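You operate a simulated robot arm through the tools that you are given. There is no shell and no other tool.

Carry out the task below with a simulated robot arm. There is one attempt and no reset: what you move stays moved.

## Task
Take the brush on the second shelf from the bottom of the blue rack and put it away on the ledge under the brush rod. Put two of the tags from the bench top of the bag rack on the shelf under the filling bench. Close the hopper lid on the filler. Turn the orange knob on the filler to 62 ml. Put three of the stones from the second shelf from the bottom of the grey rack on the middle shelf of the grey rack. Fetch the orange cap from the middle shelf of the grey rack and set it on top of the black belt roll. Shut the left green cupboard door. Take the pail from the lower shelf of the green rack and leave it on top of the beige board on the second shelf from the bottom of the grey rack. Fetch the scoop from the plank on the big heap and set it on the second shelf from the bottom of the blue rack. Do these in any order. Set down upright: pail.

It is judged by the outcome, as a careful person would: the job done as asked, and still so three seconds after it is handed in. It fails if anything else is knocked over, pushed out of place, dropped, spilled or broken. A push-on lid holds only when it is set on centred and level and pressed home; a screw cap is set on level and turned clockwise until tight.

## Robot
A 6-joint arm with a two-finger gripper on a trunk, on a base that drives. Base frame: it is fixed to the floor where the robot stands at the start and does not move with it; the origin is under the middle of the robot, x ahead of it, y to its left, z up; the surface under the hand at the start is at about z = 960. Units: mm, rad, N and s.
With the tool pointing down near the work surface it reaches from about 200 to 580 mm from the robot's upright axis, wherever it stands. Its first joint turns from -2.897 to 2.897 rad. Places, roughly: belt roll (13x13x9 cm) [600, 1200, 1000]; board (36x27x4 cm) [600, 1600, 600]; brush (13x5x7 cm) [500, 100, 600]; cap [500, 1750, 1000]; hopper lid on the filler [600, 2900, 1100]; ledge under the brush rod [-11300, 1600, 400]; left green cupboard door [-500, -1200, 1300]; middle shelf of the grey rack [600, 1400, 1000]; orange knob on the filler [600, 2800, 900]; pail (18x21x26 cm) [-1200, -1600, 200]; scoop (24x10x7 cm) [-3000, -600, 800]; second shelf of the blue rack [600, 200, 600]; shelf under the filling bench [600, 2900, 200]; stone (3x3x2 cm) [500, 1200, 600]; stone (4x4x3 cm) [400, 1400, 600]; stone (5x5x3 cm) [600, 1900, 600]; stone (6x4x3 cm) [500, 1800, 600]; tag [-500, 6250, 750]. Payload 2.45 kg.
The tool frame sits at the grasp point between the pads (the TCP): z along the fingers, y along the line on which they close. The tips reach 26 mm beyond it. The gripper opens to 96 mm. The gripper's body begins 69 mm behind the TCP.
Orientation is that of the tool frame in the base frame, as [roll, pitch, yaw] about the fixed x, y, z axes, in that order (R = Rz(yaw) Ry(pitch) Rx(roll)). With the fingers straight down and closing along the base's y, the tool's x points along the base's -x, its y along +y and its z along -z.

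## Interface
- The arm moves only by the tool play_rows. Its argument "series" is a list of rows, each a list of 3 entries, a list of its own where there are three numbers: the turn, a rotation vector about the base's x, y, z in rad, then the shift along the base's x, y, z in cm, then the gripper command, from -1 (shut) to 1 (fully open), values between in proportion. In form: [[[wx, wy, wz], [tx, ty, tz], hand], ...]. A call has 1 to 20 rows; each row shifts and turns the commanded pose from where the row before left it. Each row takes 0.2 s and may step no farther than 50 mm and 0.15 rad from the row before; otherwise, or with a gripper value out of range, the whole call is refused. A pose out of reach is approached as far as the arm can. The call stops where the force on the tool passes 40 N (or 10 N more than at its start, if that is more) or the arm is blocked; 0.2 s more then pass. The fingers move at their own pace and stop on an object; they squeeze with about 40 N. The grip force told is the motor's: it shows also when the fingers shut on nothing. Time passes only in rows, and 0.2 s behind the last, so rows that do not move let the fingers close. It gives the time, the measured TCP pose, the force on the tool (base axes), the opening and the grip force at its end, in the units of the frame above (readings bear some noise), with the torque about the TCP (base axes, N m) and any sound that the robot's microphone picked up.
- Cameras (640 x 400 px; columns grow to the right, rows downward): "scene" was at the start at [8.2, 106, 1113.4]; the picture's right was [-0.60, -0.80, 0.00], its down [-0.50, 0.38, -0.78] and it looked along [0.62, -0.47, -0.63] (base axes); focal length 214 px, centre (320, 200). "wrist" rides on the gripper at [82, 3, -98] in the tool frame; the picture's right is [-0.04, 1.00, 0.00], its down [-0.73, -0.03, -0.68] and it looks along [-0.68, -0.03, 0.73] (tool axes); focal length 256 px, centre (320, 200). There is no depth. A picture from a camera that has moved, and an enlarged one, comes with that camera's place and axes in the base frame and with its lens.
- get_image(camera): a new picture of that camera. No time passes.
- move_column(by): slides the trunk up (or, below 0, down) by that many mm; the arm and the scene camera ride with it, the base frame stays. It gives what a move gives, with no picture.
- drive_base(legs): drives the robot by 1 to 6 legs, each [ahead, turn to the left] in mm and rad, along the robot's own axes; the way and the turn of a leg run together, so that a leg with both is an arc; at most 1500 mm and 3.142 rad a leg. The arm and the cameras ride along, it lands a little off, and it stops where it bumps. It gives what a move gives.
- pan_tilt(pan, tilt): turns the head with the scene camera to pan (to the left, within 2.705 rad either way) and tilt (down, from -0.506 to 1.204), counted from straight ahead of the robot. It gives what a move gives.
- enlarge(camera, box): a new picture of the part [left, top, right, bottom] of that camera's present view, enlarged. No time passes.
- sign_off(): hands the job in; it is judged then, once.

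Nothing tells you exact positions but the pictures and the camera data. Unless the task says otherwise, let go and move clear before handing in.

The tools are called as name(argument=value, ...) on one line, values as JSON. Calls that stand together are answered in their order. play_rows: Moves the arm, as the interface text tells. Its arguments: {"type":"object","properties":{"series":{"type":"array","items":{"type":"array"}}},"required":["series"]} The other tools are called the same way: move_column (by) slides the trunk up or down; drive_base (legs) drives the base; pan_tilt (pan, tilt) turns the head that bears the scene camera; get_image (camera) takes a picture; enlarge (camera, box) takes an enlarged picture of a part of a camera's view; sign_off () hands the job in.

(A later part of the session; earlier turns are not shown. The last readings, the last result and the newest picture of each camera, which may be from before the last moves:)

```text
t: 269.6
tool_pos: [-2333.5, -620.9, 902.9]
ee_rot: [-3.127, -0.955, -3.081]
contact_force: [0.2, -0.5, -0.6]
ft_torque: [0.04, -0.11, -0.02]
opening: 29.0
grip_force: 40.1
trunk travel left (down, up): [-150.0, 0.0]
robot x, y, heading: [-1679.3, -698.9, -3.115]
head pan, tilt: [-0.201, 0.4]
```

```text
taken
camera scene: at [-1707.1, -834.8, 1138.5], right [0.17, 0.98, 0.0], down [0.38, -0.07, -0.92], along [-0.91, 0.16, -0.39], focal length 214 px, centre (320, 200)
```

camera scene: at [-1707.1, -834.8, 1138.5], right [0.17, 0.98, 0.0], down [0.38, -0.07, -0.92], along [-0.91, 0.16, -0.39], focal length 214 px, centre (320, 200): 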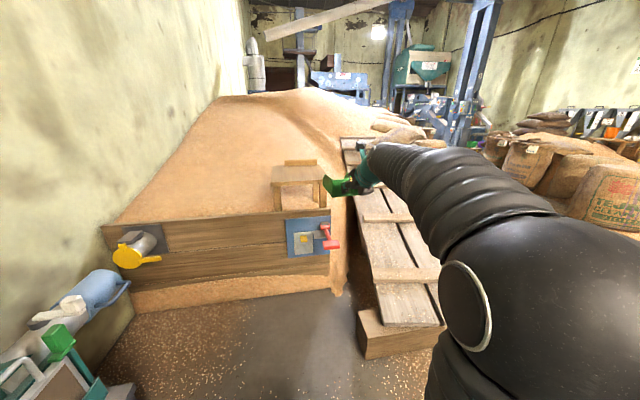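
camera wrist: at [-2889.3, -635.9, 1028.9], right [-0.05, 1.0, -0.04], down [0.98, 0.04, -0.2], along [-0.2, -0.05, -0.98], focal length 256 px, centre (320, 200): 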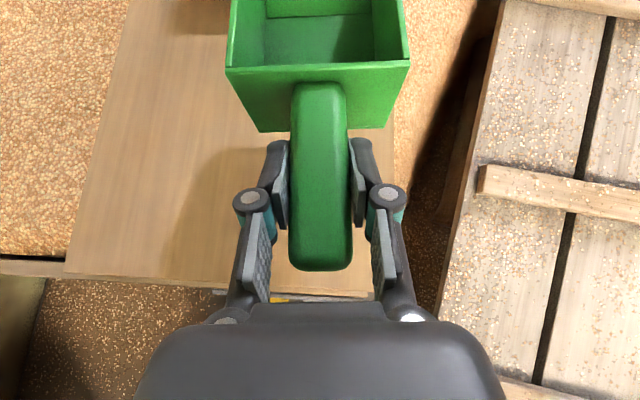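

Now turning around and heading to the blue rack, arriving in front of the second shelf.

drive_base(legs=[[0, -2.405], [1357, 0], [0, -0.763]])

move_column(by=-150)

pan_tilt(pan=-0.1, tilt=0.4)

get_image(camera="scene")

```text
t: 284.2
tool_pos: [-20.2, 68.3, 904.1]
ee_rot: [-3.126, -0.954, -0.018]
contact_force: [0.1, 0.2, -0.8]
ft_torque: [0.01, 0.1, -0.02]
opening: 29.3
grip_force: 40.8
trunk travel left (down, up): [-150.0, 0.0]
robot x, y, heading: [-666.7, 193.7, -0.046]
head pan, tilt: [-0.201, 0.4]
```

```text
t: 286.0
tool_pos: [-20.5, 69.2, 754.6]
ee_rot: [-3.126, -0.955, -0.018]
contact_force: [0.4, 0.1, -1.5]
ft_torque: [-0.01, 0.08, 0.01]
opening: 28.9
grip_force: 40.3
trunk travel left (down, up): [0.0, 150.0]
robot x, y, heading: [-665.4, 193.9, -0.051]
head pan, tilt: [-0.201, 0.4]
```

```text
t: 286.6
tool_pos: [-20.8, 67.4, 755.0]
ee_rot: [-3.127, -0.955, -0.017]
contact_force: [0.5, -0.2, -1.2]
ft_torque: [-0.03, 0.08, 0.0]
opening: 29.4
grip_force: 40.0
trunk travel left (down, up): [0.0, 150.0]
robot x, y, heading: [-665.4, 188.7, -0.05]
head pan, tilt: [-0.099, 0.4]
```

```text
taken
camera scene: at [-626.4, 338.7, 988.5], right [-0.15, -0.99, 0.0], down [-0.38, 0.06, -0.92], along [0.91, -0.14, -0.39], focal length 214 px, centre (320, 200)
```

scene: 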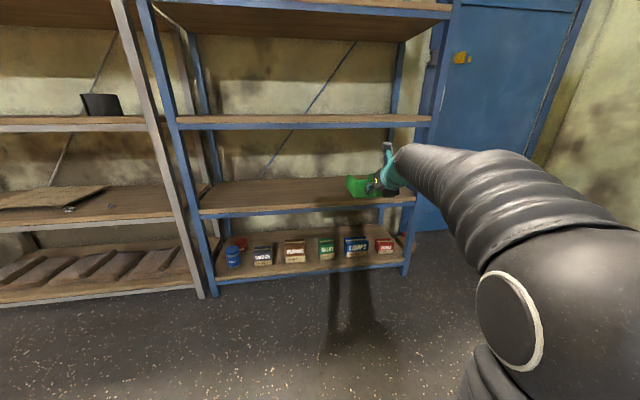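

play_rows(series=[[[0, 0, 0], [0, 0, -3], -1], [[0, 0, 0], [0, 0, -3], -1], [[0, 0, 0], [0, 0, -2.5], -1]])

drive_base(legs=[[0, 0.05], [300, 0]])

get_image(camera="scene")

```text
t: 287.4
tool_pos: [-19.5, 68.4, 670.7]
ee_rot: [-3.126, -0.954, -0.018]
contact_force: [-0.9, 0.1, -1.2]
ft_torque: [0.0, 0.11, -0.02]
opening: 29.5
grip_force: 39.9
trunk travel left (down, up): [0.0, 150.0]
robot x, y, heading: [-668.0, 195.8, -0.049]
head pan, tilt: [-0.099, 0.4]
```

```text
t: 289.9
tool_pos: [285.9, 97.6, 670.7]
ee_rot: [-3.128, -0.957, 0.028]
contact_force: [0.2, -0.1, -1.6]
ft_torque: [0.0, 0.1, -0.01]
opening: 29.4
grip_force: 39.8
trunk travel left (down, up): [0.0, 150.0]
robot x, y, heading: [-366.7, 191.7, -0.006]
head pan, tilt: [-0.099, 0.4]
```

```text
taken
camera scene: at [-331.4, 339.2, 988.5], right [-0.11, -0.99, 0.0], down [-0.39, 0.04, -0.92], along [0.92, -0.1, -0.39], focal length 214 px, centre (320, 200)
```

scene: 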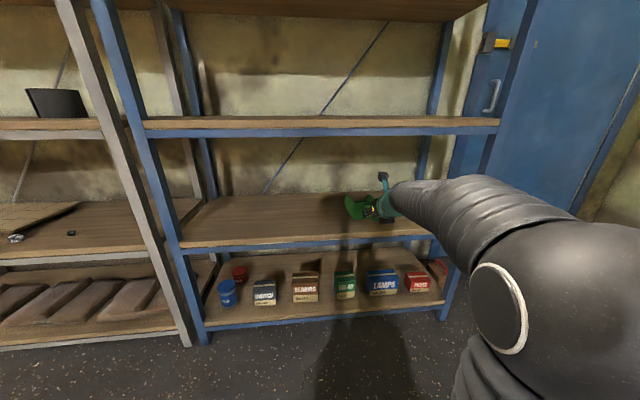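

drive_base(legs=[[205, 0]])

play_rows(series=[[[0, 0, 0], [0, 0, -2], -1], [[0, 0, 0], [0, 0, -1.5], -1], [[0, 0, 0], [0, 0, 0], -1]])

get_image(camera="wrist")

enlarge(camera="scene", box=[240, 120, 480, 270])

```text
t: 291.5
tool_pos: [492.1, 92.5, 669.1]
ee_rot: [-3.126, -0.955, 0.02]
contact_force: [0.4, 0.7, -0.9]
ft_torque: [-0.03, 0.11, 0.01]
opening: 29.2
grip_force: 40.2
trunk travel left (down, up): [0.0, 150.0]
robot x, y, heading: [-159.8, 188.2, -0.01]
head pan, tilt: [-0.099, 0.4]
```

```text
t: 292.3
tool_pos: [491.5, 93.3, 634.9]
ee_rot: [-3.128, -0.954, 0.021]
contact_force: [1.4, -0.5, -1.5]
ft_torque: [-0.03, 0.08, -0.01]
opening: 29.1
grip_force: 40.2
trunk travel left (down, up): [0.0, 150.0]
robot x, y, heading: [-162.4, 187.3, -0.011]
head pan, tilt: [-0.099, 0.4]
```

```text
taken
camera wrist: at [458.7, 88.4, 758.9], right [0.01, -1.0, -0.04], down [-0.98, 0.0, -0.21], along [0.21, 0.04, -0.98], focal length 256 px, centre (320, 200)
```

wrist: 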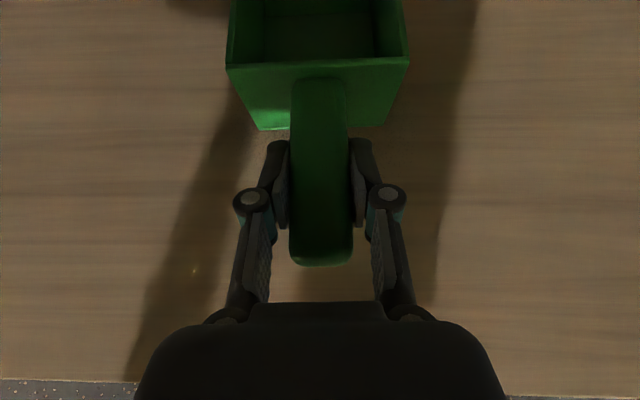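

```text
2.67 times, centred on (360, 195) of scene
camera zoom: at [-125.3, 337.2, 988.5], right [-0.11, -0.99, 0.0], down [-0.39, 0.04, -0.92], along [0.92, -0.1, -0.39], focal length 572 px, centre (213, 213)
```

zoom: 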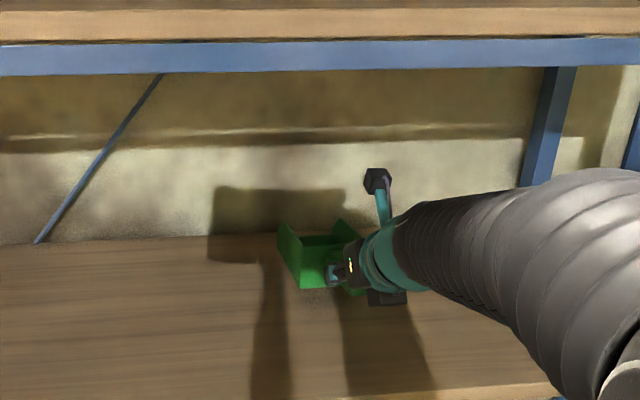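

Inside the shelf. Lowering in small steps until contact.

play_rows(series=[[[0, 0, 0], [0, 0, -1], -1], [[0, 0, 0], [0, 0, -0.5], -1], [[0, 0, 0], [0, 0, -0.4], -1], [[0, 0, 0], [0, 0, -0.4], -1], [[0, 0, 0], [0, 0, -0.4], -1], [[0, 0, 0], [0, 0, 0], -1]])

```text
t: 293.7
tool_pos: [491.1, 92.5, 608.3]
ee_rot: [-3.126, -0.954, 0.021]
contact_force: [-0.7, -0.4, -0.8]
ft_torque: [0.01, 0.09, 0.01]
opening: 29.1
grip_force: 39.9
trunk travel left (down, up): [0.0, 150.0]
robot x, y, heading: [-159.4, 187.8, -0.006]
head pan, tilt: [-0.099, 0.4]
```

play_rows(series=[[[0, 0, 0], [0, 0, -0.3], -1], [[0, 0, 0], [0, 0, -0.3], -1], [[0, 0, 0], [0, 0, -0.3], -1], [[0, 0, 0], [0, 0, 0], -1]])

enlarge(camera="scene", box=[310, 180, 430, 255])

```text
t: 294.7
tool_pos: [492.0, 91.4, 601.3]
ee_rot: [-3.132, -0.961, 0.023]
contact_force: [-1.2, 0.6, 23.1]
ft_torque: [0.03, -1.19, 0.03]
opening: 29.3
grip_force: 39.9
trunk travel left (down, up): [0.0, 150.0]
robot x, y, heading: [-160.7, 191.6, -0.009]
head pan, tilt: [-0.099, 0.4]
```

```text
5.33 times, centred on (370, 218) of scene
camera zoom: at [-126.6, 337.4, 988.9], right [-0.11, -0.99, 0.0], down [-0.39, 0.04, -0.92], along [0.92, -0.1, -0.39], focal length 1144 px, centre (53, 107)
```

zoom: 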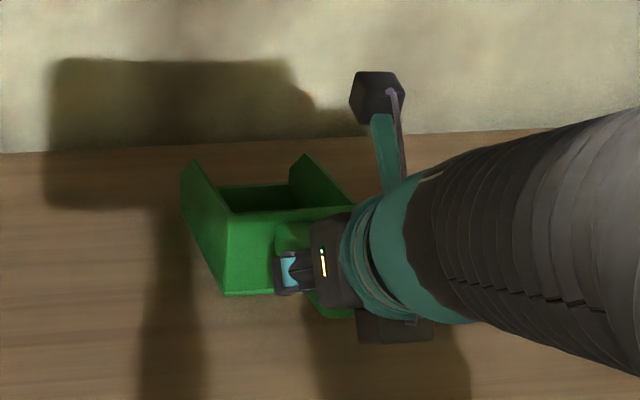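

play_rows(series=[[[0, 0, 0], [0, 0, 0.2], -1], [[0, 0, 0], [0, 0, 0], -0.3], [[0, 0, 0], [0, 0, 0], 0.0], [[0, 0, 0], [0, 0, 0], 0.4], [[0, 0, 0], [0, 0, 0], 0.4], [[0, 0, 0], [-2, 0, 1.2], 0.4], [[0, 0, 0], [-3, 0, 2], 0.4], [[0, 0, 0], [-3, 0, 2], 0.4]])

get_image(camera="wrist")

drive_base(legs=[[-500, 0]])

get_image(camera="scene")

```text
t: 296.5
tool_pos: [411.3, 92.4, 652.2]
ee_rot: [-3.129, -0.955, 0.019]
contact_force: [0.4, 0.0, 0.6]
ft_torque: [-0.01, 0.01, -0.01]
opening: 67.3
grip_force: 0.0
trunk travel left (down, up): [0.0, 150.0]
robot x, y, heading: [-161.2, 187.2, -0.009]
head pan, tilt: [-0.099, 0.4]
```

```text
taken
camera wrist: at [378.3, 87.6, 776.3], right [0.01, -1.0, -0.04], down [-0.98, 0.0, -0.2], along [0.2, 0.04, -0.98], focal length 256 px, centre (320, 200)
```

wrist: 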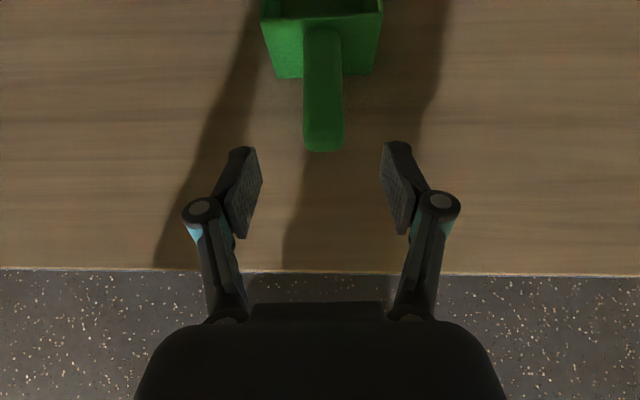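

```text
t: 299.4
tool_pos: [-86.1, 96.4, 651.4]
ee_rot: [-3.127, -0.954, 0.019]
contact_force: [-0.1, 1.0, -0.1]
ft_torque: [0.0, 0.01, 0.02]
opening: 67.0
grip_force: 0.1
trunk travel left (down, up): [0.0, 150.0]
robot x, y, heading: [-655.9, 194.3, -0.01]
head pan, tilt: [-0.099, 0.4]
```

```text
taken
camera scene: at [-622.0, 343.3, 988.5], right [-0.11, -0.99, 0.0], down [-0.39, 0.04, -0.92], along [0.92, -0.1, -0.39], focal length 214 px, centre (320, 200)
```

scene: 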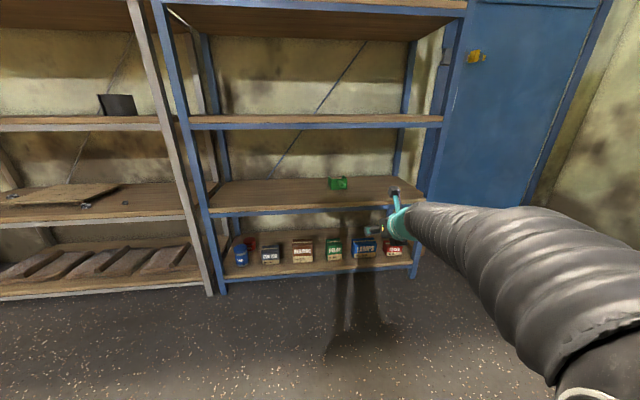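

Scoop is in place on the shelf. Next the cupboard door and the pail: I'll turn to face the cupboard wall and look.

drive_base(legs=[[0, -1.56]])

move_column(by=150)

pan_tilt(pan=0.0, tilt=0.0)

get_image(camera="scene")

pan_tilt(pan=0.0, tilt=0.5)

get_image(camera="scene")

```text
t: 303.7
tool_pos: [-754.9, -373.8, 652.6]
ee_rot: [-3.127, -0.954, -1.553]
contact_force: [0.5, 0.9, 0.0]
ft_torque: [0.03, 0.02, 0.0]
opening: 67.4
grip_force: 0.1
trunk travel left (down, up): [0.0, 150.0]
robot x, y, heading: [-655.8, 194.2, -1.586]
head pan, tilt: [-0.099, 0.4]
```

```text
t: 305.4
tool_pos: [-753.4, -374.5, 802.6]
ee_rot: [-3.128, -0.954, -1.551]
contact_force: [-0.2, 0.5, 0.3]
ft_torque: [0.02, -0.02, 0.0]
opening: 67.5
grip_force: 0.0
trunk travel left (down, up): [-150.0, 0.0]
robot x, y, heading: [-656.2, 194.1, -1.587]
head pan, tilt: [-0.099, 0.4]
```

```text
t: 306.3
tool_pos: [-754.9, -375.1, 802.1]
ee_rot: [-3.127, -0.953, -1.551]
contact_force: [0.0, 0.1, -0.4]
ft_torque: [0.05, 0.02, -0.01]
opening: 67.3
grip_force: 0.1
trunk travel left (down, up): [-150.0, 0.0]
robot x, y, heading: [-660.3, 193.6, -1.582]
head pan, tilt: [0.0, 0.0]
```

```text
taken
camera scene: at [-499.1, 163.3, 1175.4], right [-1.0, 0.01, 0.0], down [0.0, 0.0, -1.0], along [-0.01, -1.0, 0.0], focal length 214 px, centre (320, 200)
```

scene: 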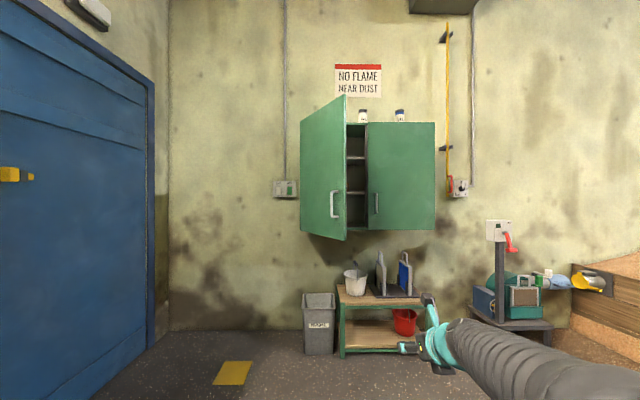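

```text
t: 307.2
tool_pos: [-753.4, -374.9, 803.6]
ee_rot: [-3.127, -0.955, -1.552]
contact_force: [-0.7, 0.8, -0.3]
ft_torque: [-0.02, 0.0, 0.0]
opening: 67.2
grip_force: 0.0
trunk travel left (down, up): [-150.0, 0.0]
robot x, y, heading: [-656.0, 195.0, -1.586]
head pan, tilt: [0.0, 0.499]
```

```text
taken
camera scene: at [-499.1, 162.3, 1129.5], right [-1.0, 0.01, 0.0], down [0.01, 0.48, -0.88], along [-0.01, -0.88, -0.48], focal length 214 px, centre (320, 200)
```

scene: 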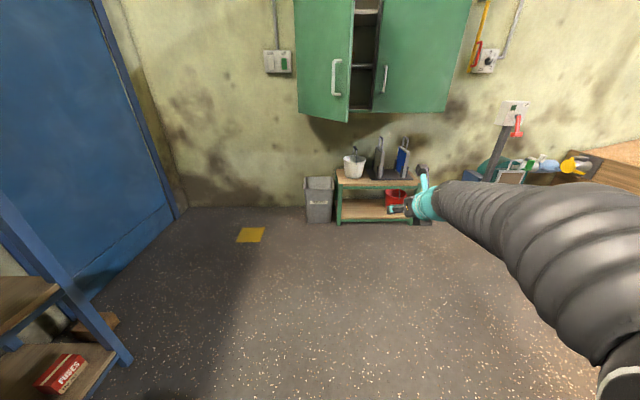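

The left cupboard door stands about 54° open, hinge at x≈-369, free edge near (-648,-1008). I'll set the gripper closed and horizontal at z≈1000 (below the handle), then push it shut by driving forward.

drive_base(legs=[[0, 0.246], [480, 0], [0, -0.231]])

play_rows(series=[[[-0.123, 0, 0], [0, 0, 3.3], -1], [[-0.123, 0, 0], [0, 0, 3.3], -1], [[-0.123, 0, 0], [0, 0, 3.3], -1], [[-0.123, 0, 0], [0, 0, 3.3], -1], [[-0.123, 0, 0], [0, 0, 3.3], -1], [[0, 0, 0], [0, 0, 3.3], -1], [[0, 0, 0], [0, 0, 0], -1]])

pan_tilt(pan=0.0, tilt=0.2)

get_image(camera="scene")

```text
t: 311.7
tool_pos: [-638.5, -838.9, 801.9]
ee_rot: [-3.126, -0.954, -1.541]
contact_force: [-0.3, -0.5, -0.4]
ft_torque: [0.0, -0.02, 0.0]
opening: 66.9
grip_force: 0.0
trunk travel left (down, up): [-150.0, 0.0]
robot x, y, heading: [-545.0, -267.8, -1.572]
head pan, tilt: [0.0, 0.499]
```

```text
t: 313.3
tool_pos: [-639.2, -840.0, 999.0]
ee_rot: [1.646, -1.551, -0.036]
contact_force: [0.6, -0.3, 0.1]
ft_torque: [0.03, -0.02, -0.02]
opening: 0.2
grip_force: 28.5
trunk travel left (down, up): [-150.0, 0.0]
robot x, y, heading: [-547.7, -269.5, -1.57]
head pan, tilt: [0.0, 0.499]
```

```text
t: 314.1
tool_pos: [-638.4, -838.1, 999.4]
ee_rot: [1.663, -1.552, -0.055]
contact_force: [-0.5, -0.1, -0.5]
ft_torque: [0.0, -0.03, -0.03]
opening: 0.0
grip_force: 28.5
trunk travel left (down, up): [-150.0, 0.0]
robot x, y, heading: [-547.7, -264.6, -1.57]
head pan, tilt: [0.0, 0.201]
```

```text
taken
camera scene: at [-390.4, -299.9, 1157.0], right [-1.0, 0.0, 0.0], down [0.0, 0.2, -0.98], along [0.0, -0.98, -0.2], focal length 214 px, centre (320, 200)
```

scene: 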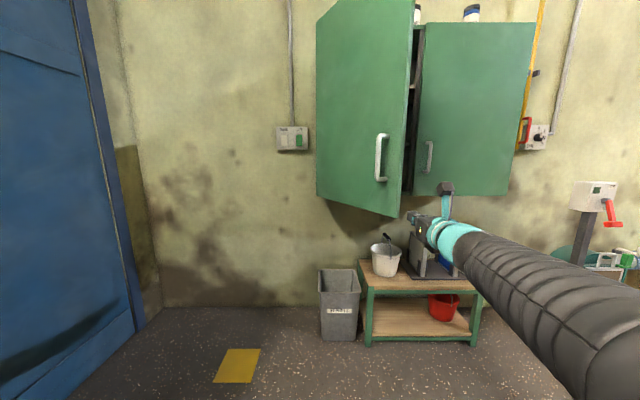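

play_rows(series=[[[0, 0, 0], [2.0, 0, 0], -1], [[0, 0, 0], [2.0, 0, 0], -1], [[0, 0, 0], [0, 0, 0], -1]])

drive_base(legs=[[130, 0]])

get_image(camera="scene")

```text
t: 314.9
tool_pos: [-598.0, -838.8, 1000.2]
ee_rot: [1.663, -1.554, -0.053]
contact_force: [-0.8, -0.6, -0.8]
ft_torque: [-0.03, 0.03, 0.02]
opening: 0.0
grip_force: 28.8
trunk travel left (down, up): [-150.0, 0.0]
robot x, y, heading: [-548.9, -269.5, -1.567]
head pan, tilt: [0.0, 0.201]
```

```text
t: 316.2
tool_pos: [-599.5, -967.9, 999.5]
ee_rot: [1.664, -1.552, -0.052]
contact_force: [-0.4, -0.2, 0.6]
ft_torque: [-0.02, -0.04, 0.03]
opening: 0.2
grip_force: 27.9
trunk travel left (down, up): [-150.0, 0.0]
robot x, y, heading: [-553.5, -396.2, -1.577]
head pan, tilt: [0.0, 0.201]
```

```text
taken
camera scene: at [-390.6, -429.5, 1157.1], right [-1.0, 0.0, 0.0], down [0.0, 0.2, -0.98], along [0.0, -0.98, -0.2], focal length 214 px, centre (320, 200)
```

scene: 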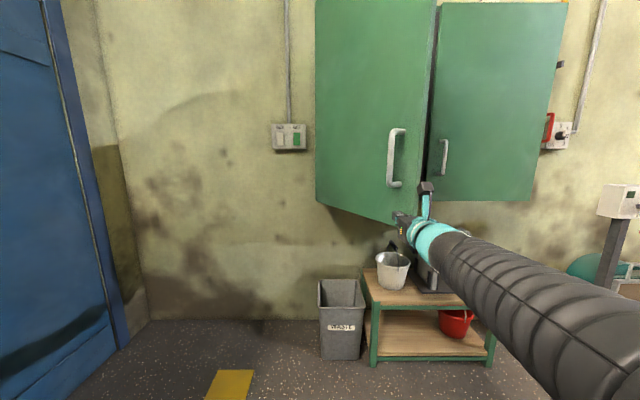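

drive_base(legs=[[200, 0]])

drive_base(legs=[[120, 0]])

get_image(camera="scene")

```text
t: 317.8
tool_pos: [-598.2, -1167.0, 999.6]
ee_rot: [1.661, -1.551, -0.05]
contact_force: [0.2, 0.2, 0.0]
ft_torque: [-0.02, -0.02, 0.0]
opening: 0.0
grip_force: 28.2
trunk travel left (down, up): [-150.0, 0.0]
robot x, y, heading: [-547.6, -596.8, -1.571]
head pan, tilt: [0.0, 0.201]
```

```text
t: 319.0
tool_pos: [-597.7, -1286.1, 999.5]
ee_rot: [1.664, -1.552, -0.052]
contact_force: [0.8, 0.8, -0.2]
ft_torque: [0.02, 0.0, 0.02]
opening: 0.1
grip_force: 28.2
trunk travel left (down, up): [-150.0, 0.0]
robot x, y, heading: [-548.4, -715.3, -1.569]
head pan, tilt: [0.0, 0.201]
```

```text
taken
camera scene: at [-390.8, -747.3, 1157.1], right [-1.0, 0.0, 0.0], down [0.0, 0.2, -0.98], along [0.0, -0.98, -0.2], focal length 214 px, centre (320, 200)
```

scene: 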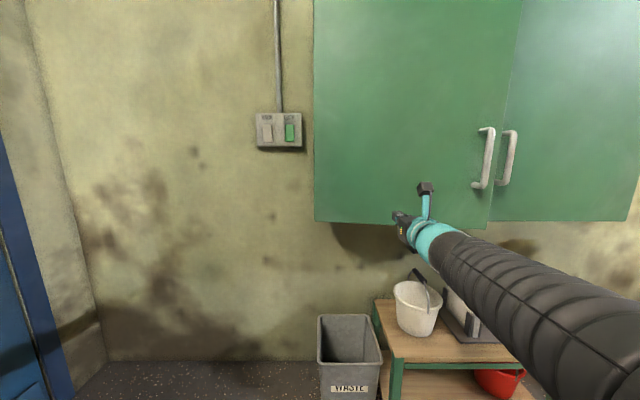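

play_rows(series=[[[0, 0, 0], [0, -2, 0], -1], [[0, 0, 0], [0, -2, 0], -1], [[0, 0, 0], [0, -1.5, 0], -1], [[0, 0, 0], [0, -1, 0], -1], [[0, 0, 0], [0, -1, 0], -1], [[0, 0, 0], [0, -1, 0], -1], [[0, 0, 0], [0, -0.5, 0], -1], [[0, 0, 0], [0, 0, 0], -1]])

get_image(camera="scene")

```text
t: 320.8
tool_pos: [-598.5, -1376.7, 1000.6]
ee_rot: [1.665, -1.552, -0.054]
contact_force: [0.3, 0.0, -0.6]
ft_torque: [0.01, -0.03, 0.01]
opening: 0.1
grip_force: 28.9
trunk travel left (down, up): [-150.0, 0.0]
robot x, y, heading: [-545.8, -715.6, -1.57]
head pan, tilt: [0.0, 0.201]
```

```text
taken
camera scene: at [-390.8, -747.3, 1157.1], right [-1.0, 0.0, 0.0], down [0.0, 0.2, -0.98], along [0.0, -0.98, -0.2], focal length 214 px, centre (320, 200)
```

scene: 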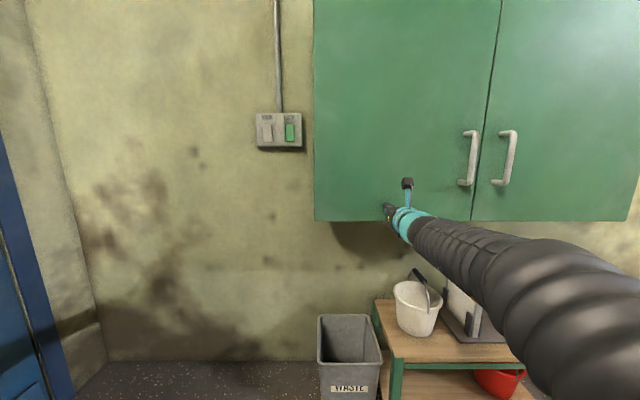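

play_rows(series=[[[0, 0, 0], [0, -0.5, 0], -1], [[0, 0, 0], [0, -0.5, 0], -1], [[0, 0, 0], [0, -0.5, 0], -1], [[0, 0, 0], [0, -0.5, 0], -1], [[0, 0, 0], [0, -0.5, 0], -1], [[0, 0, 0], [0, 0, 0], -1]])

enlarge(camera="scene", box=[400, 60, 560, 230])

```text
t: 321.4
tool_pos: [-599.1, -1378.7, 1000.4]
ee_rot: [1.69, -1.549, -0.08]
contact_force: [1.0, 24.8, -3.0]
ft_torque: [0.07, -0.02, -0.11]
opening: 0.2
grip_force: 28.2
trunk travel left (down, up): [-150.0, 0.0]
robot x, y, heading: [-551.5, -716.0, -1.574]
head pan, tilt: [0.0, 0.201]
stopped in row 2: the force on the tool passed its limit at 53 N (the readings are from after the stop); the commanded pose is now the measured one
```

```text
2.35 times, centred on (480, 145) of scene
camera zoom: at [-390.7, -745.1, 1157.1], right [-1.0, 0.0, 0.0], down [0.0, 0.2, -0.98], along [0.0, -0.98, -0.2], focal length 505 px, centre (-56, 329)
```

zoom: 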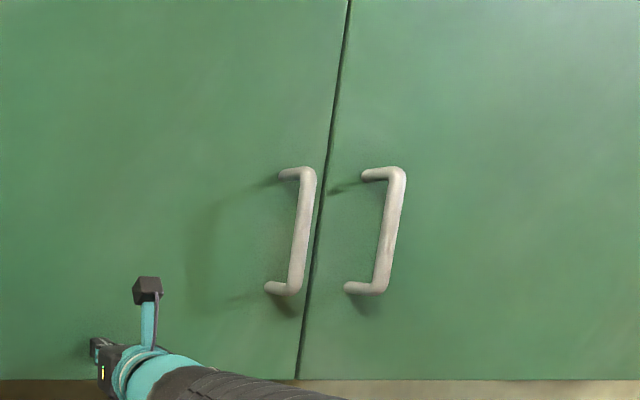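

The door is flush and shut (solid stop felt). Now backing off and moving over to the red pail on the green rack's lower shelf.

drive_base(legs=[[-400, 0], [0, -1.2], [530, 0], [0, 1.2]])

move_column(by=-150)

pan_tilt(pan=0.0, tilt=0.6)

get_image(camera="scene")

enlarge(camera="scene", box=[220, 100, 460, 250])

```text
t: 332.5
tool_pos: [-1099.4, -1174.1, 999.8]
ee_rot: [1.806, -1.551, -0.2]
contact_force: [0.2, 0.1, -0.1]
ft_torque: [-0.01, 0.04, 0.02]
opening: 0.0
grip_force: 28.3
trunk travel left (down, up): [-150.0, 0.0]
robot x, y, heading: [-1045.8, -511.5, -1.571]
head pan, tilt: [0.0, 0.201]
```

```text
t: 334.3
tool_pos: [-1099.2, -1174.1, 848.2]
ee_rot: [1.803, -1.552, -0.197]
contact_force: [-0.4, 0.3, 0.0]
ft_torque: [-0.01, 0.02, 0.02]
opening: 0.0
grip_force: 28.5
trunk travel left (down, up): [0.0, 150.0]
robot x, y, heading: [-1045.1, -509.4, -1.576]
head pan, tilt: [0.0, 0.201]
```

```text
t: 335.1
tool_pos: [-1099.0, -1173.8, 849.3]
ee_rot: [1.806, -1.552, -0.201]
contact_force: [-0.3, 0.2, 0.5]
ft_torque: [-0.01, -0.05, 0.0]
opening: 0.0
grip_force: 28.5
trunk travel left (down, up): [0.0, 150.0]
robot x, y, heading: [-1043.7, -510.6, -1.574]
head pan, tilt: [0.0, 0.6]
```

```text
taken
camera scene: at [-889.3, -535.5, 970.4], right [-1.0, 0.0, 0.0], down [0.0, 0.56, -0.83], along [0.0, -0.83, -0.56], focal length 214 px, centre (320, 200)
```

scene: 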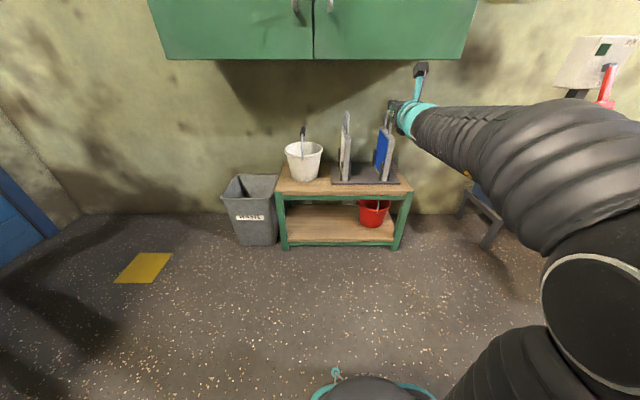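

```text
2.67 times, centred on (340, 175) of scene
camera zoom: at [-889.3, -535.5, 970.4], right [-1.0, 0.0, 0.0], down [0.0, 0.56, -0.83], along [0.0, -0.83, -0.56], focal length 572 px, centre (267, 267)
```

zoom: 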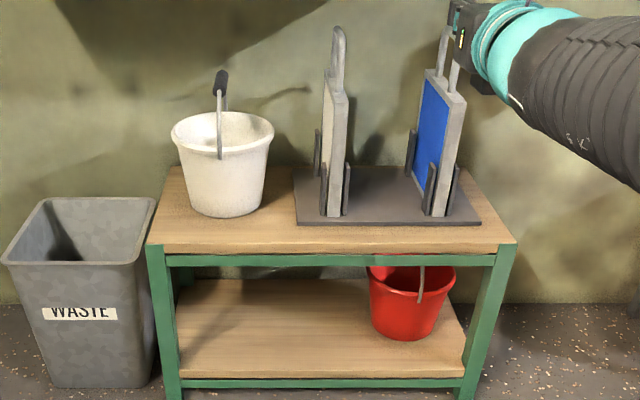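

enlarge(camera="scene", box=[340, 170, 420, 250])

pan_tilt(pan=0.0, tilt=0.9)

get_image(camera="scene")

```text
5.00 times, centred on (380, 210) of scene
camera zoom: at [-889.3, -535.5, 970.4], right [-1.0, 0.0, 0.0], down [0.0, 0.56, -0.83], along [0.0, -0.83, -0.56], focal length 1072 px, centre (20, 150)
```

zoom: 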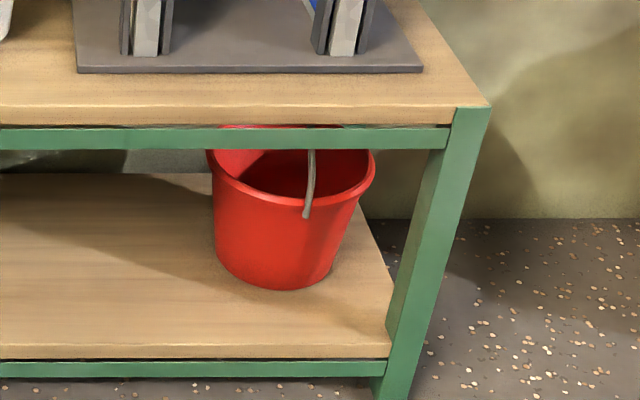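

```text
t: 335.9
tool_pos: [-1100.1, -1175.1, 849.2]
ee_rot: [1.805, -1.551, -0.2]
contact_force: [0.7, 0.1, -0.2]
ft_torque: [0.0, 0.04, 0.02]
opening: 0.0
grip_force: 28.6
trunk travel left (down, up): [0.0, 150.0]
robot x, y, heading: [-1047.7, -509.8, -1.575]
head pan, tilt: [0.0, 0.901]
```

```text
taken
camera scene: at [-889.3, -522.7, 945.6], right [-1.0, 0.0, 0.0], down [0.0, 0.78, -0.62], along [0.0, -0.62, -0.78], focal length 214 px, centre (320, 200)
```

scene: 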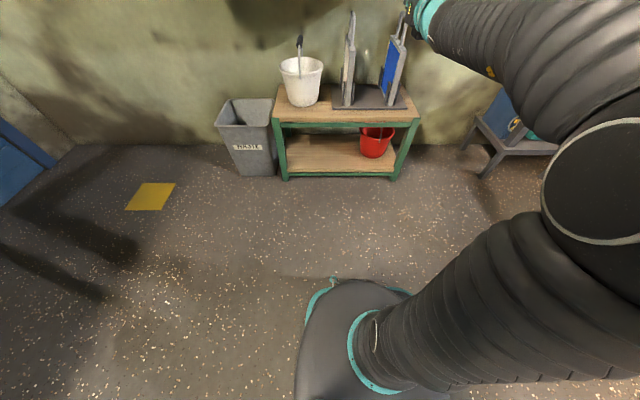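

The red pail (bail upright, ~26 cm tall) fits under the rail with little margin. My plan: roll the gripper so the camera is underneath, slide the pail forward by its bail's front leg, then grip the bail's top and pull it straight out. First I roll the tool here in free space.

play_rows(series=[[[0, 0.149, 0], [0, 0, 0], -1], [[0, 0.149, 0], [0, 0, 0], -1], [[0, 0.149, 0], [0, 0, 0], -1], [[0, 0.149, 0], [0, 0, 0], -1], [[0, 0.149, 0], [0, 0, 0], -1], [[0, 0.149, 0], [0, 0, 0], -1], [[0, 0.149, 0], [0, 0, 0], -1], [[0, 0.149, 0], [0, 0, 0], -1], [[0, 0.149, 0], [0, 0, 0], -1], [[0, 0.149, 0], [0, 0, 0], -1], [[0, 0.149, 0], [0, 0, 0], -1]])

```text
t: 338.4
tool_pos: [-1099.6, -1173.3, 849.2]
ee_rot: [1.607, 0.09, -0.003]
contact_force: [0.1, 0.6, -1.2]
ft_torque: [-0.04, -0.01, 0.02]
opening: 0.0
grip_force: 28.5
trunk travel left (down, up): [0.0, 150.0]
robot x, y, heading: [-1044.7, -507.0, -1.574]
head pan, tilt: [0.0, 0.901]
```

play_rows(series=[[[0, 0.148, 0], [0, 0, 0], -1], [[0, 0.148, 0], [0, 0, 0], -1], [[0, 0.148, 0], [0, 0, 0], -1], [[0, 0.148, 0], [0, 0, 0], -1], [[0, 0.148, 0], [0, 0, 0], -1], [[0, 0.148, 0], [0, 0, 0], -1], [[0, 0.148, 0], [0, 0, 0], -1], [[0, 0.148, 0], [0, 0, 0], -1], [[0, 0.148, 0], [0, 0, 0], -1], [[0, 0.148, 0], [0, 0, 0], -1], [[-0.036, 0, 0], [0, 0, 0], -1]])

get_image(camera="wrist")

```text
t: 340.8
tool_pos: [-1098.7, -1173.1, 849.8]
ee_rot: [0.068, 1.529, -1.536]
contact_force: [-0.3, 0.3, 0.1]
ft_torque: [0.04, -0.02, -0.04]
opening: 0.1
grip_force: 28.6
trunk travel left (down, up): [0.0, 150.0]
robot x, y, heading: [-1046.6, -504.3, -1.571]
head pan, tilt: [0.0, 0.901]
```

```text
taken
camera wrist: at [-1092.2, -1078.7, 764.5], right [1.0, -0.03, 0.04], down [-0.01, 0.71, 0.71], along [-0.05, -0.7, 0.71], focal length 256 px, centre (320, 200)
```

wrist: 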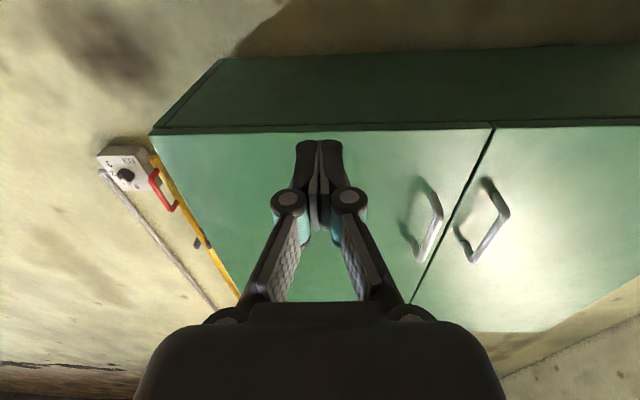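

Camera is underneath now. Lowering to pail height in front of the rack.

play_rows(series=[[[0, 0, 0], [-0.75, 0, -3.8], -0.2], [[0, 0, 0], [-0.75, 0, -3.8], -0.2], [[0, 0, 0], [-0.75, 0, -3.8], -0.2], [[0, 0, 0], [-0.75, 0, -3.8], -0.2], [[0, 0, 0], [-0.75, 0, -3.8], -0.2], [[0, 0, 0], [-0.75, 0, -3.8], -0.2], [[0, 0, 0], [-0.75, 0, -3.8], -0.2], [[0, 0, 0], [-0.75, 0, -3.8], -0.2], [[0, 0, 0], [-0.75, 0, -3.8], -0.2], [[0, 0, 0], [-0.75, 0, -3.8], -0.2], [[0, 0, 0], [-0.75, 0, -3.8], -0.2], [[0, 0, 0], [-0.75, 0, -3.8], -0.2], [[0, 0, 0], [-0.75, 0, -3.8], -0.2], [[0, 0, 0], [-0.75, 0, -3.8], -0.2], [[0, 0, 0], [-0.75, 0, -3.8], -0.2], [[0, 0, 0], [0, 0, 0], -0.2]])

get_image(camera="wrist")

pan_tilt(pan=-0.1, tilt=0.7)

get_image(camera="scene")

```text
t: 344.1
tool_pos: [-1279.2, -1210.5, 334.5]
ee_rot: [0.634, 1.525, -0.964]
contact_force: [-0.8, 0.9, -0.1]
ft_torque: [0.03, 0.0, 0.0]
opening: 38.7
grip_force: 0.0
out of reach, approached as far as the arm can: row 5, 10, 11, 12, 13, 14, 15
trunk travel left (down, up): [0.0, 150.0]
robot x, y, heading: [-1046.9, -508.2, -1.578]
head pan, tilt: [0.0, 0.901]
```

```text
taken
camera wrist: at [-1270.5, -1114.7, 251.0], right [1.0, -0.02, 0.07], down [-0.03, 0.71, 0.71], along [-0.06, -0.71, 0.7], focal length 256 px, centre (320, 200)
```

wrist: 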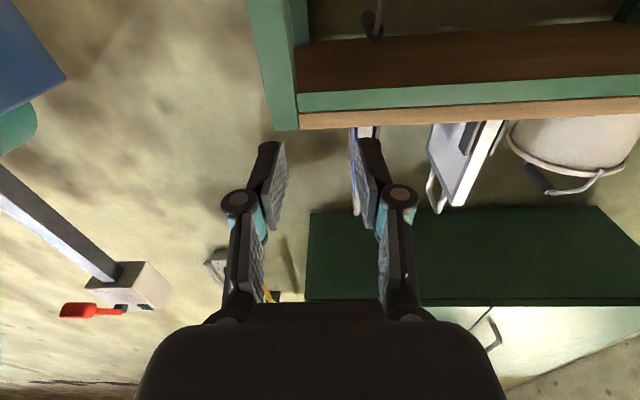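

```text
t: 344.9
tool_pos: [-1278.5, -1210.2, 335.8]
ee_rot: [0.639, 1.524, -0.957]
contact_force: [-0.7, 0.4, -0.1]
ft_torque: [0.01, -0.01, 0.03]
opening: 38.4
grip_force: 0.0
trunk travel left (down, up): [0.0, 150.0]
robot x, y, heading: [-1043.3, -502.3, -1.575]
head pan, tilt: [-0.099, 0.7]
```

```text
taken
camera scene: at [-897.9, -531.7, 961.6], right [-0.99, 0.1, 0.0], down [0.07, 0.64, -0.76], along [-0.08, -0.76, -0.64], focal length 214 px, centre (320, 200)
```

scene: 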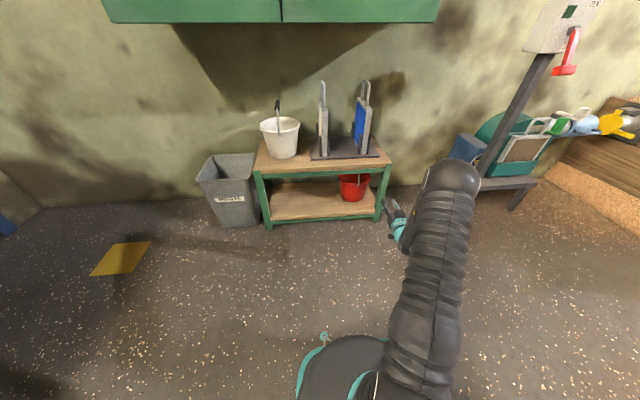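

play_rows(series=[[[0, 0, 0], [1.1, -2, -0.7], -0.2], [[0, 0, 0], [1.1, -2, -0.7], -0.2], [[0, 0, 0], [1.1, -2, -0.7], -0.2], [[0, 0, 0], [1.1, -2, -0.7], -0.2], [[0, 0, 0], [1.1, -2, -0.7], -0.2], [[0, 0, 0], [1.1, -2, -0.7], -0.2], [[0, 0, 0], [0, 0, 0], -0.2]])

get_image(camera="scene")

get_image(camera="wrist")

```text
t: 346.5
tool_pos: [-1224.9, -1343.9, 302.0]
ee_rot: [0.394, 1.528, -1.214]
contact_force: [0.0, -0.3, -0.6]
ft_torque: [0.01, -0.01, -0.03]
opening: 38.7
grip_force: 0.1
out of reach, approached as far as the arm can: row 1, 2, 4, 6
trunk travel left (down, up): [0.0, 150.0]
robot x, y, heading: [-1043.3, -506.5, -1.576]
head pan, tilt: [-0.099, 0.7]
```

```text
taken
camera scene: at [-897.8, -531.7, 961.7], right [-0.99, 0.1, 0.0], down [0.07, 0.64, -0.76], along [-0.08, -0.76, -0.64], focal length 214 px, centre (320, 200)
```

scene: 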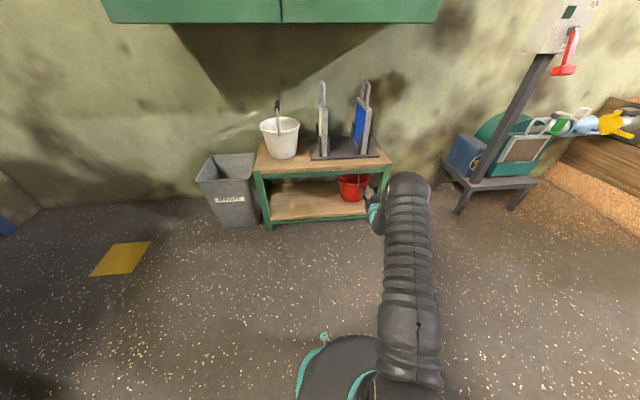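

```text
taken
camera wrist: at [-1216.6, -1248.3, 217.7], right [1.0, -0.03, 0.06], down [-0.02, 0.71, 0.71], along [-0.06, -0.71, 0.71], focal length 256 px, centre (320, 200)
```

wrist: 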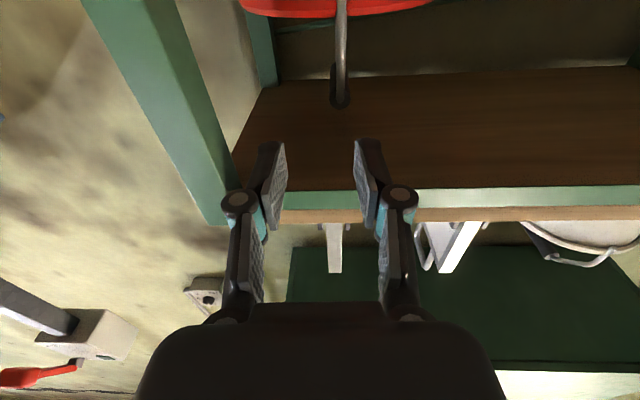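

Very useful view: I can see the bail's front leg and grip from below. I'll align x with the bail, open the fingers around the wire, and drive forward to it.

play_rows(series=[[[0, 0, 0], [0.8, 0.3, -0.7], 0.2], [[0, 0, 0], [0.7, 0, -0.7], 0.2], [[0, 0, 0], [0, 0, 0], 0.2]])

drive_base(legs=[[80, 0]])

get_image(camera="wrist")

```text
t: 347.3
tool_pos: [-1220.0, -1345.6, 291.1]
ee_rot: [0.433, 1.529, -1.163]
contact_force: [-0.2, -0.2, -0.4]
ft_torque: [0.03, 0.02, 0.0]
opening: 57.7
grip_force: 0.2
out of reach, approached as far as the arm can: row 1, 2
trunk travel left (down, up): [0.0, 150.0]
robot x, y, heading: [-1045.0, -505.1, -1.574]
head pan, tilt: [-0.099, 0.7]
```

```text
t: 348.3
tool_pos: [-1220.9, -1426.0, 290.9]
ee_rot: [0.434, 1.528, -1.167]
contact_force: [0.1, -0.4, 0.3]
ft_torque: [0.01, 0.01, -0.02]
opening: 57.6
grip_force: 0.0
trunk travel left (down, up): [0.0, 150.0]
robot x, y, heading: [-1047.6, -585.8, -1.574]
head pan, tilt: [-0.099, 0.7]
```

```text
taken
camera wrist: at [-1213.3, -1331.1, 206.7], right [1.0, -0.03, 0.06], down [-0.02, 0.71, 0.71], along [-0.06, -0.71, 0.71], focal length 256 px, centre (320, 200)
```

wrist: 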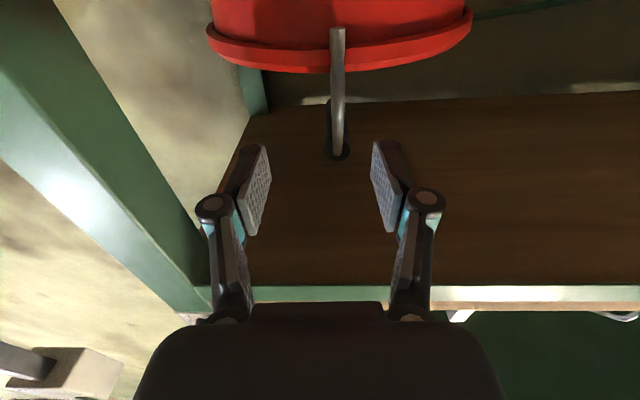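

drive_base(legs=[[62, 0]])

get_image(camera="wrist")

```text
t: 349.3
tool_pos: [-1221.3, -1490.1, 290.4]
ee_rot: [0.435, 1.528, -1.165]
contact_force: [0.0, 0.0, 0.0]
ft_torque: [-0.01, 0.01, 0.02]
opening: 57.5
grip_force: 0.0
trunk travel left (down, up): [0.0, 150.0]
robot x, y, heading: [-1046.9, -645.6, -1.574]
head pan, tilt: [-0.099, 0.7]
```

```text
taken
camera wrist: at [-1213.6, -1394.1, 206.7], right [1.0, -0.03, 0.06], down [-0.02, 0.71, 0.71], along [-0.06, -0.71, 0.71], focal length 256 px, centre (320, 200)
```

wrist: 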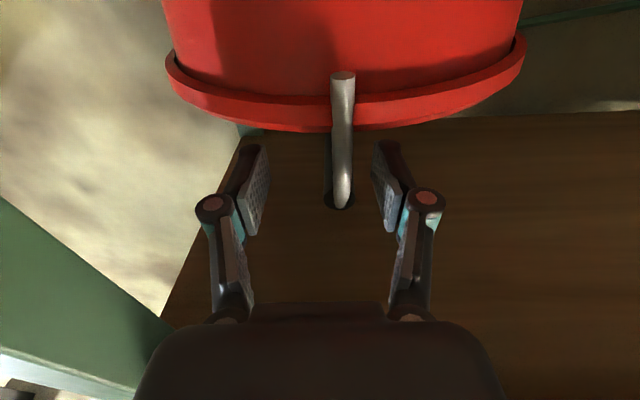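

play_rows(series=[[[0, 0, 0], [0.9, 0, 0.2], 0.2], [[0, 0, 0], [0, 0, 0], -0.3], [[0, 0, 0], [0, 0, 0], -0.6], [[0, 0, 0], [0, 0, 0], -0.85], [[0, 0, 0], [0, 0, 0], -1], [[0, 0, 0], [0, 0, 0], -1]])

get_image(camera="wrist")

```text
t: 350.7
tool_pos: [-1213.3, -1488.5, 293.4]
ee_rot: [0.454, 1.528, -1.137]
contact_force: [-0.1, 0.1, 0.6]
ft_torque: [-0.21, 0.17, 0.1]
opening: 6.4
grip_force: 34.8
trunk travel left (down, up): [0.0, 150.0]
robot x, y, heading: [-1044.3, -649.1, -1.579]
head pan, tilt: [-0.099, 0.7]
```

```text
taken
camera wrist: at [-1206.3, -1393.5, 209.3], right [1.0, -0.02, 0.06], down [-0.03, 0.71, 0.71], along [-0.05, -0.71, 0.7], focal length 256 px, centre (320, 200)
```

wrist: 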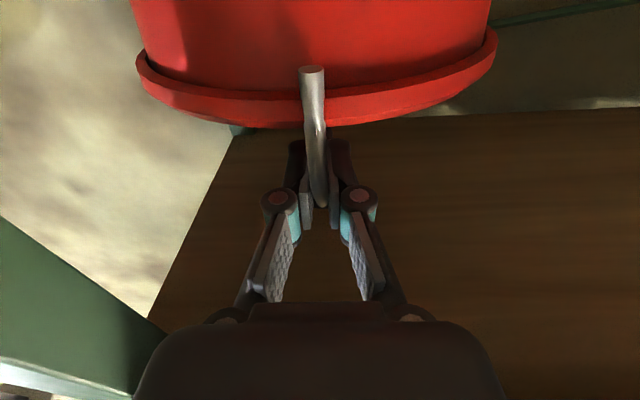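

Wire gripped. Sliding the pail forward ~65 mm on the shelf.

drive_base(legs=[[-65, 0]])

get_image(camera="wrist")

enlarge(camera="scene", box=[300, 120, 460, 240])

```text
t: 351.7
tool_pos: [-1211.9, -1422.0, 293.0]
ee_rot: [0.463, 1.529, -1.128]
contact_force: [-0.3, -0.8, 0.5]
ft_torque: [0.07, 0.03, 0.02]
opening: 6.4
grip_force: 34.5
trunk travel left (down, up): [0.0, 150.0]
robot x, y, heading: [-1047.7, -582.3, -1.573]
head pan, tilt: [-0.099, 0.7]
```

```text
taken
camera wrist: at [-1205.7, -1326.4, 209.1], right [1.0, -0.02, 0.06], down [-0.03, 0.71, 0.71], along [-0.05, -0.71, 0.7], focal length 256 px, centre (320, 200)
```

wrist: 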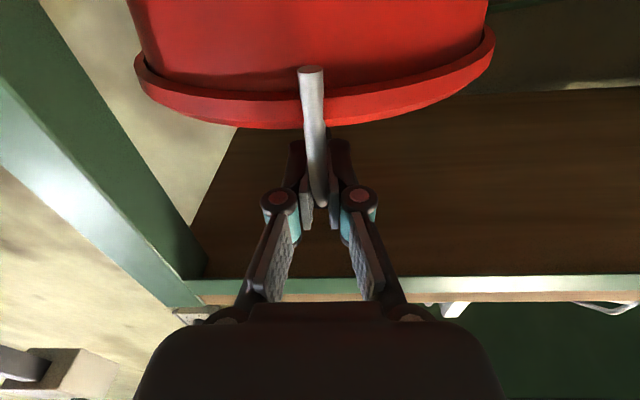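

```text
3.33 times, centred on (380, 180) of scene
camera zoom: at [-898.1, -607.7, 961.7], right [-0.99, 0.1, 0.0], down [0.07, 0.64, -0.76], along [-0.08, -0.76, -0.64], focal length 715 px, centre (120, 267)
```

zoom: 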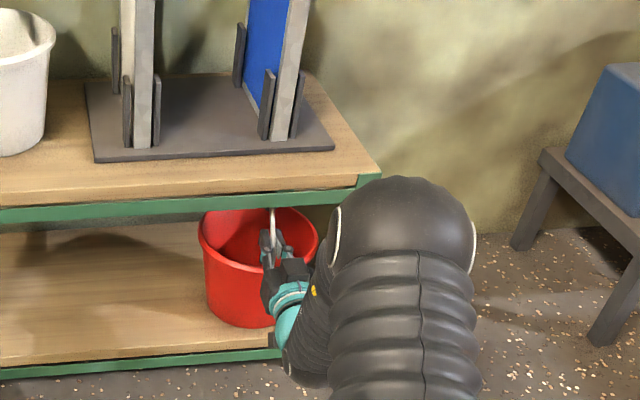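

Pail moved forward, still fully on the shelf. Now releasing the wire, raising to grip height, then advancing so the pads straddle the bail's handle.

play_rows(series=[[[0, 0, 0], [0, 0, 0], -0.5], [[0, 0, 0], [0, 0, 0], 0], [[0, 0, 0], [0, 0, 0], 0.1], [[0, 0, 0], [0, 0, 2], 0.1], [[0, 0, 0], [0, 0, 2], 0.1], [[0, 0, 0], [0, 0, 1.5], 0.1], [[0, 0, 0], [0, 0, 0], 0.1]])

get_image(camera="wrist")

enlarge(camera="scene", box=[300, 120, 460, 240])

```text
t: 353.3
tool_pos: [-1210.7, -1421.7, 347.2]
ee_rot: [0.466, 1.53, -1.121]
contact_force: [0.1, 0.3, 0.2]
ft_torque: [-0.02, 0.03, 0.01]
opening: 53.0
grip_force: 0.0
trunk travel left (down, up): [0.0, 150.0]
robot x, y, heading: [-1046.5, -578.5, -1.572]
head pan, tilt: [-0.099, 0.7]
```

```text
taken
camera wrist: at [-1204.9, -1326.6, 263.7], right [1.0, -0.02, 0.06], down [-0.03, 0.71, 0.71], along [-0.05, -0.71, 0.7], focal length 256 px, centre (320, 200)
```

wrist: 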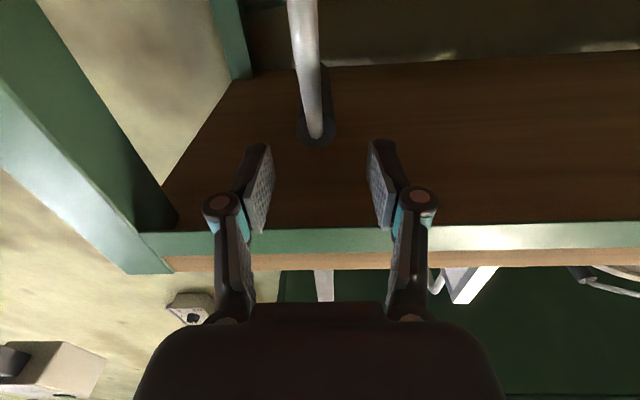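

```text
3.33 times, centred on (380, 180) of scene
camera zoom: at [-898.1, -607.8, 961.7], right [-0.99, 0.1, 0.0], down [0.07, 0.64, -0.76], along [-0.08, -0.76, -0.64], focal length 715 px, centre (120, 267)
```

zoom: 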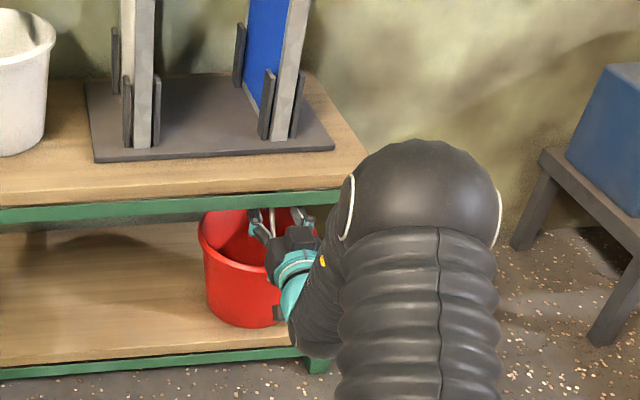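

Clear view: the handle's front end is centred between the fingers, ~25 mm below the rail. Advancing 72 mm.

drive_base(legs=[[72, 0]])

get_image(camera="wrist")

```text
t: 354.4
tool_pos: [-1212.2, -1495.5, 346.6]
ee_rot: [0.464, 1.529, -1.124]
contact_force: [-0.3, -0.4, 0.7]
ft_torque: [-0.02, 0.01, 0.01]
opening: 52.8
grip_force: 0.0
trunk travel left (down, up): [0.0, 150.0]
robot x, y, heading: [-1049.6, -655.6, -1.576]
head pan, tilt: [-0.099, 0.7]
```

```text
taken
camera wrist: at [-1204.9, -1399.5, 263.6], right [1.0, -0.02, 0.06], down [-0.03, 0.71, 0.71], along [-0.05, -0.71, 0.7], focal length 256 px, centre (320, 200)
```

wrist: 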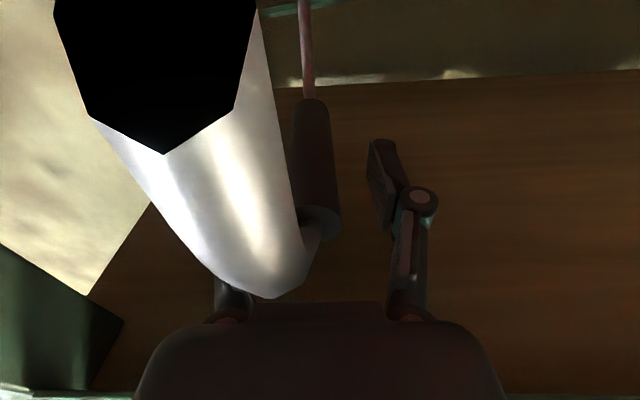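

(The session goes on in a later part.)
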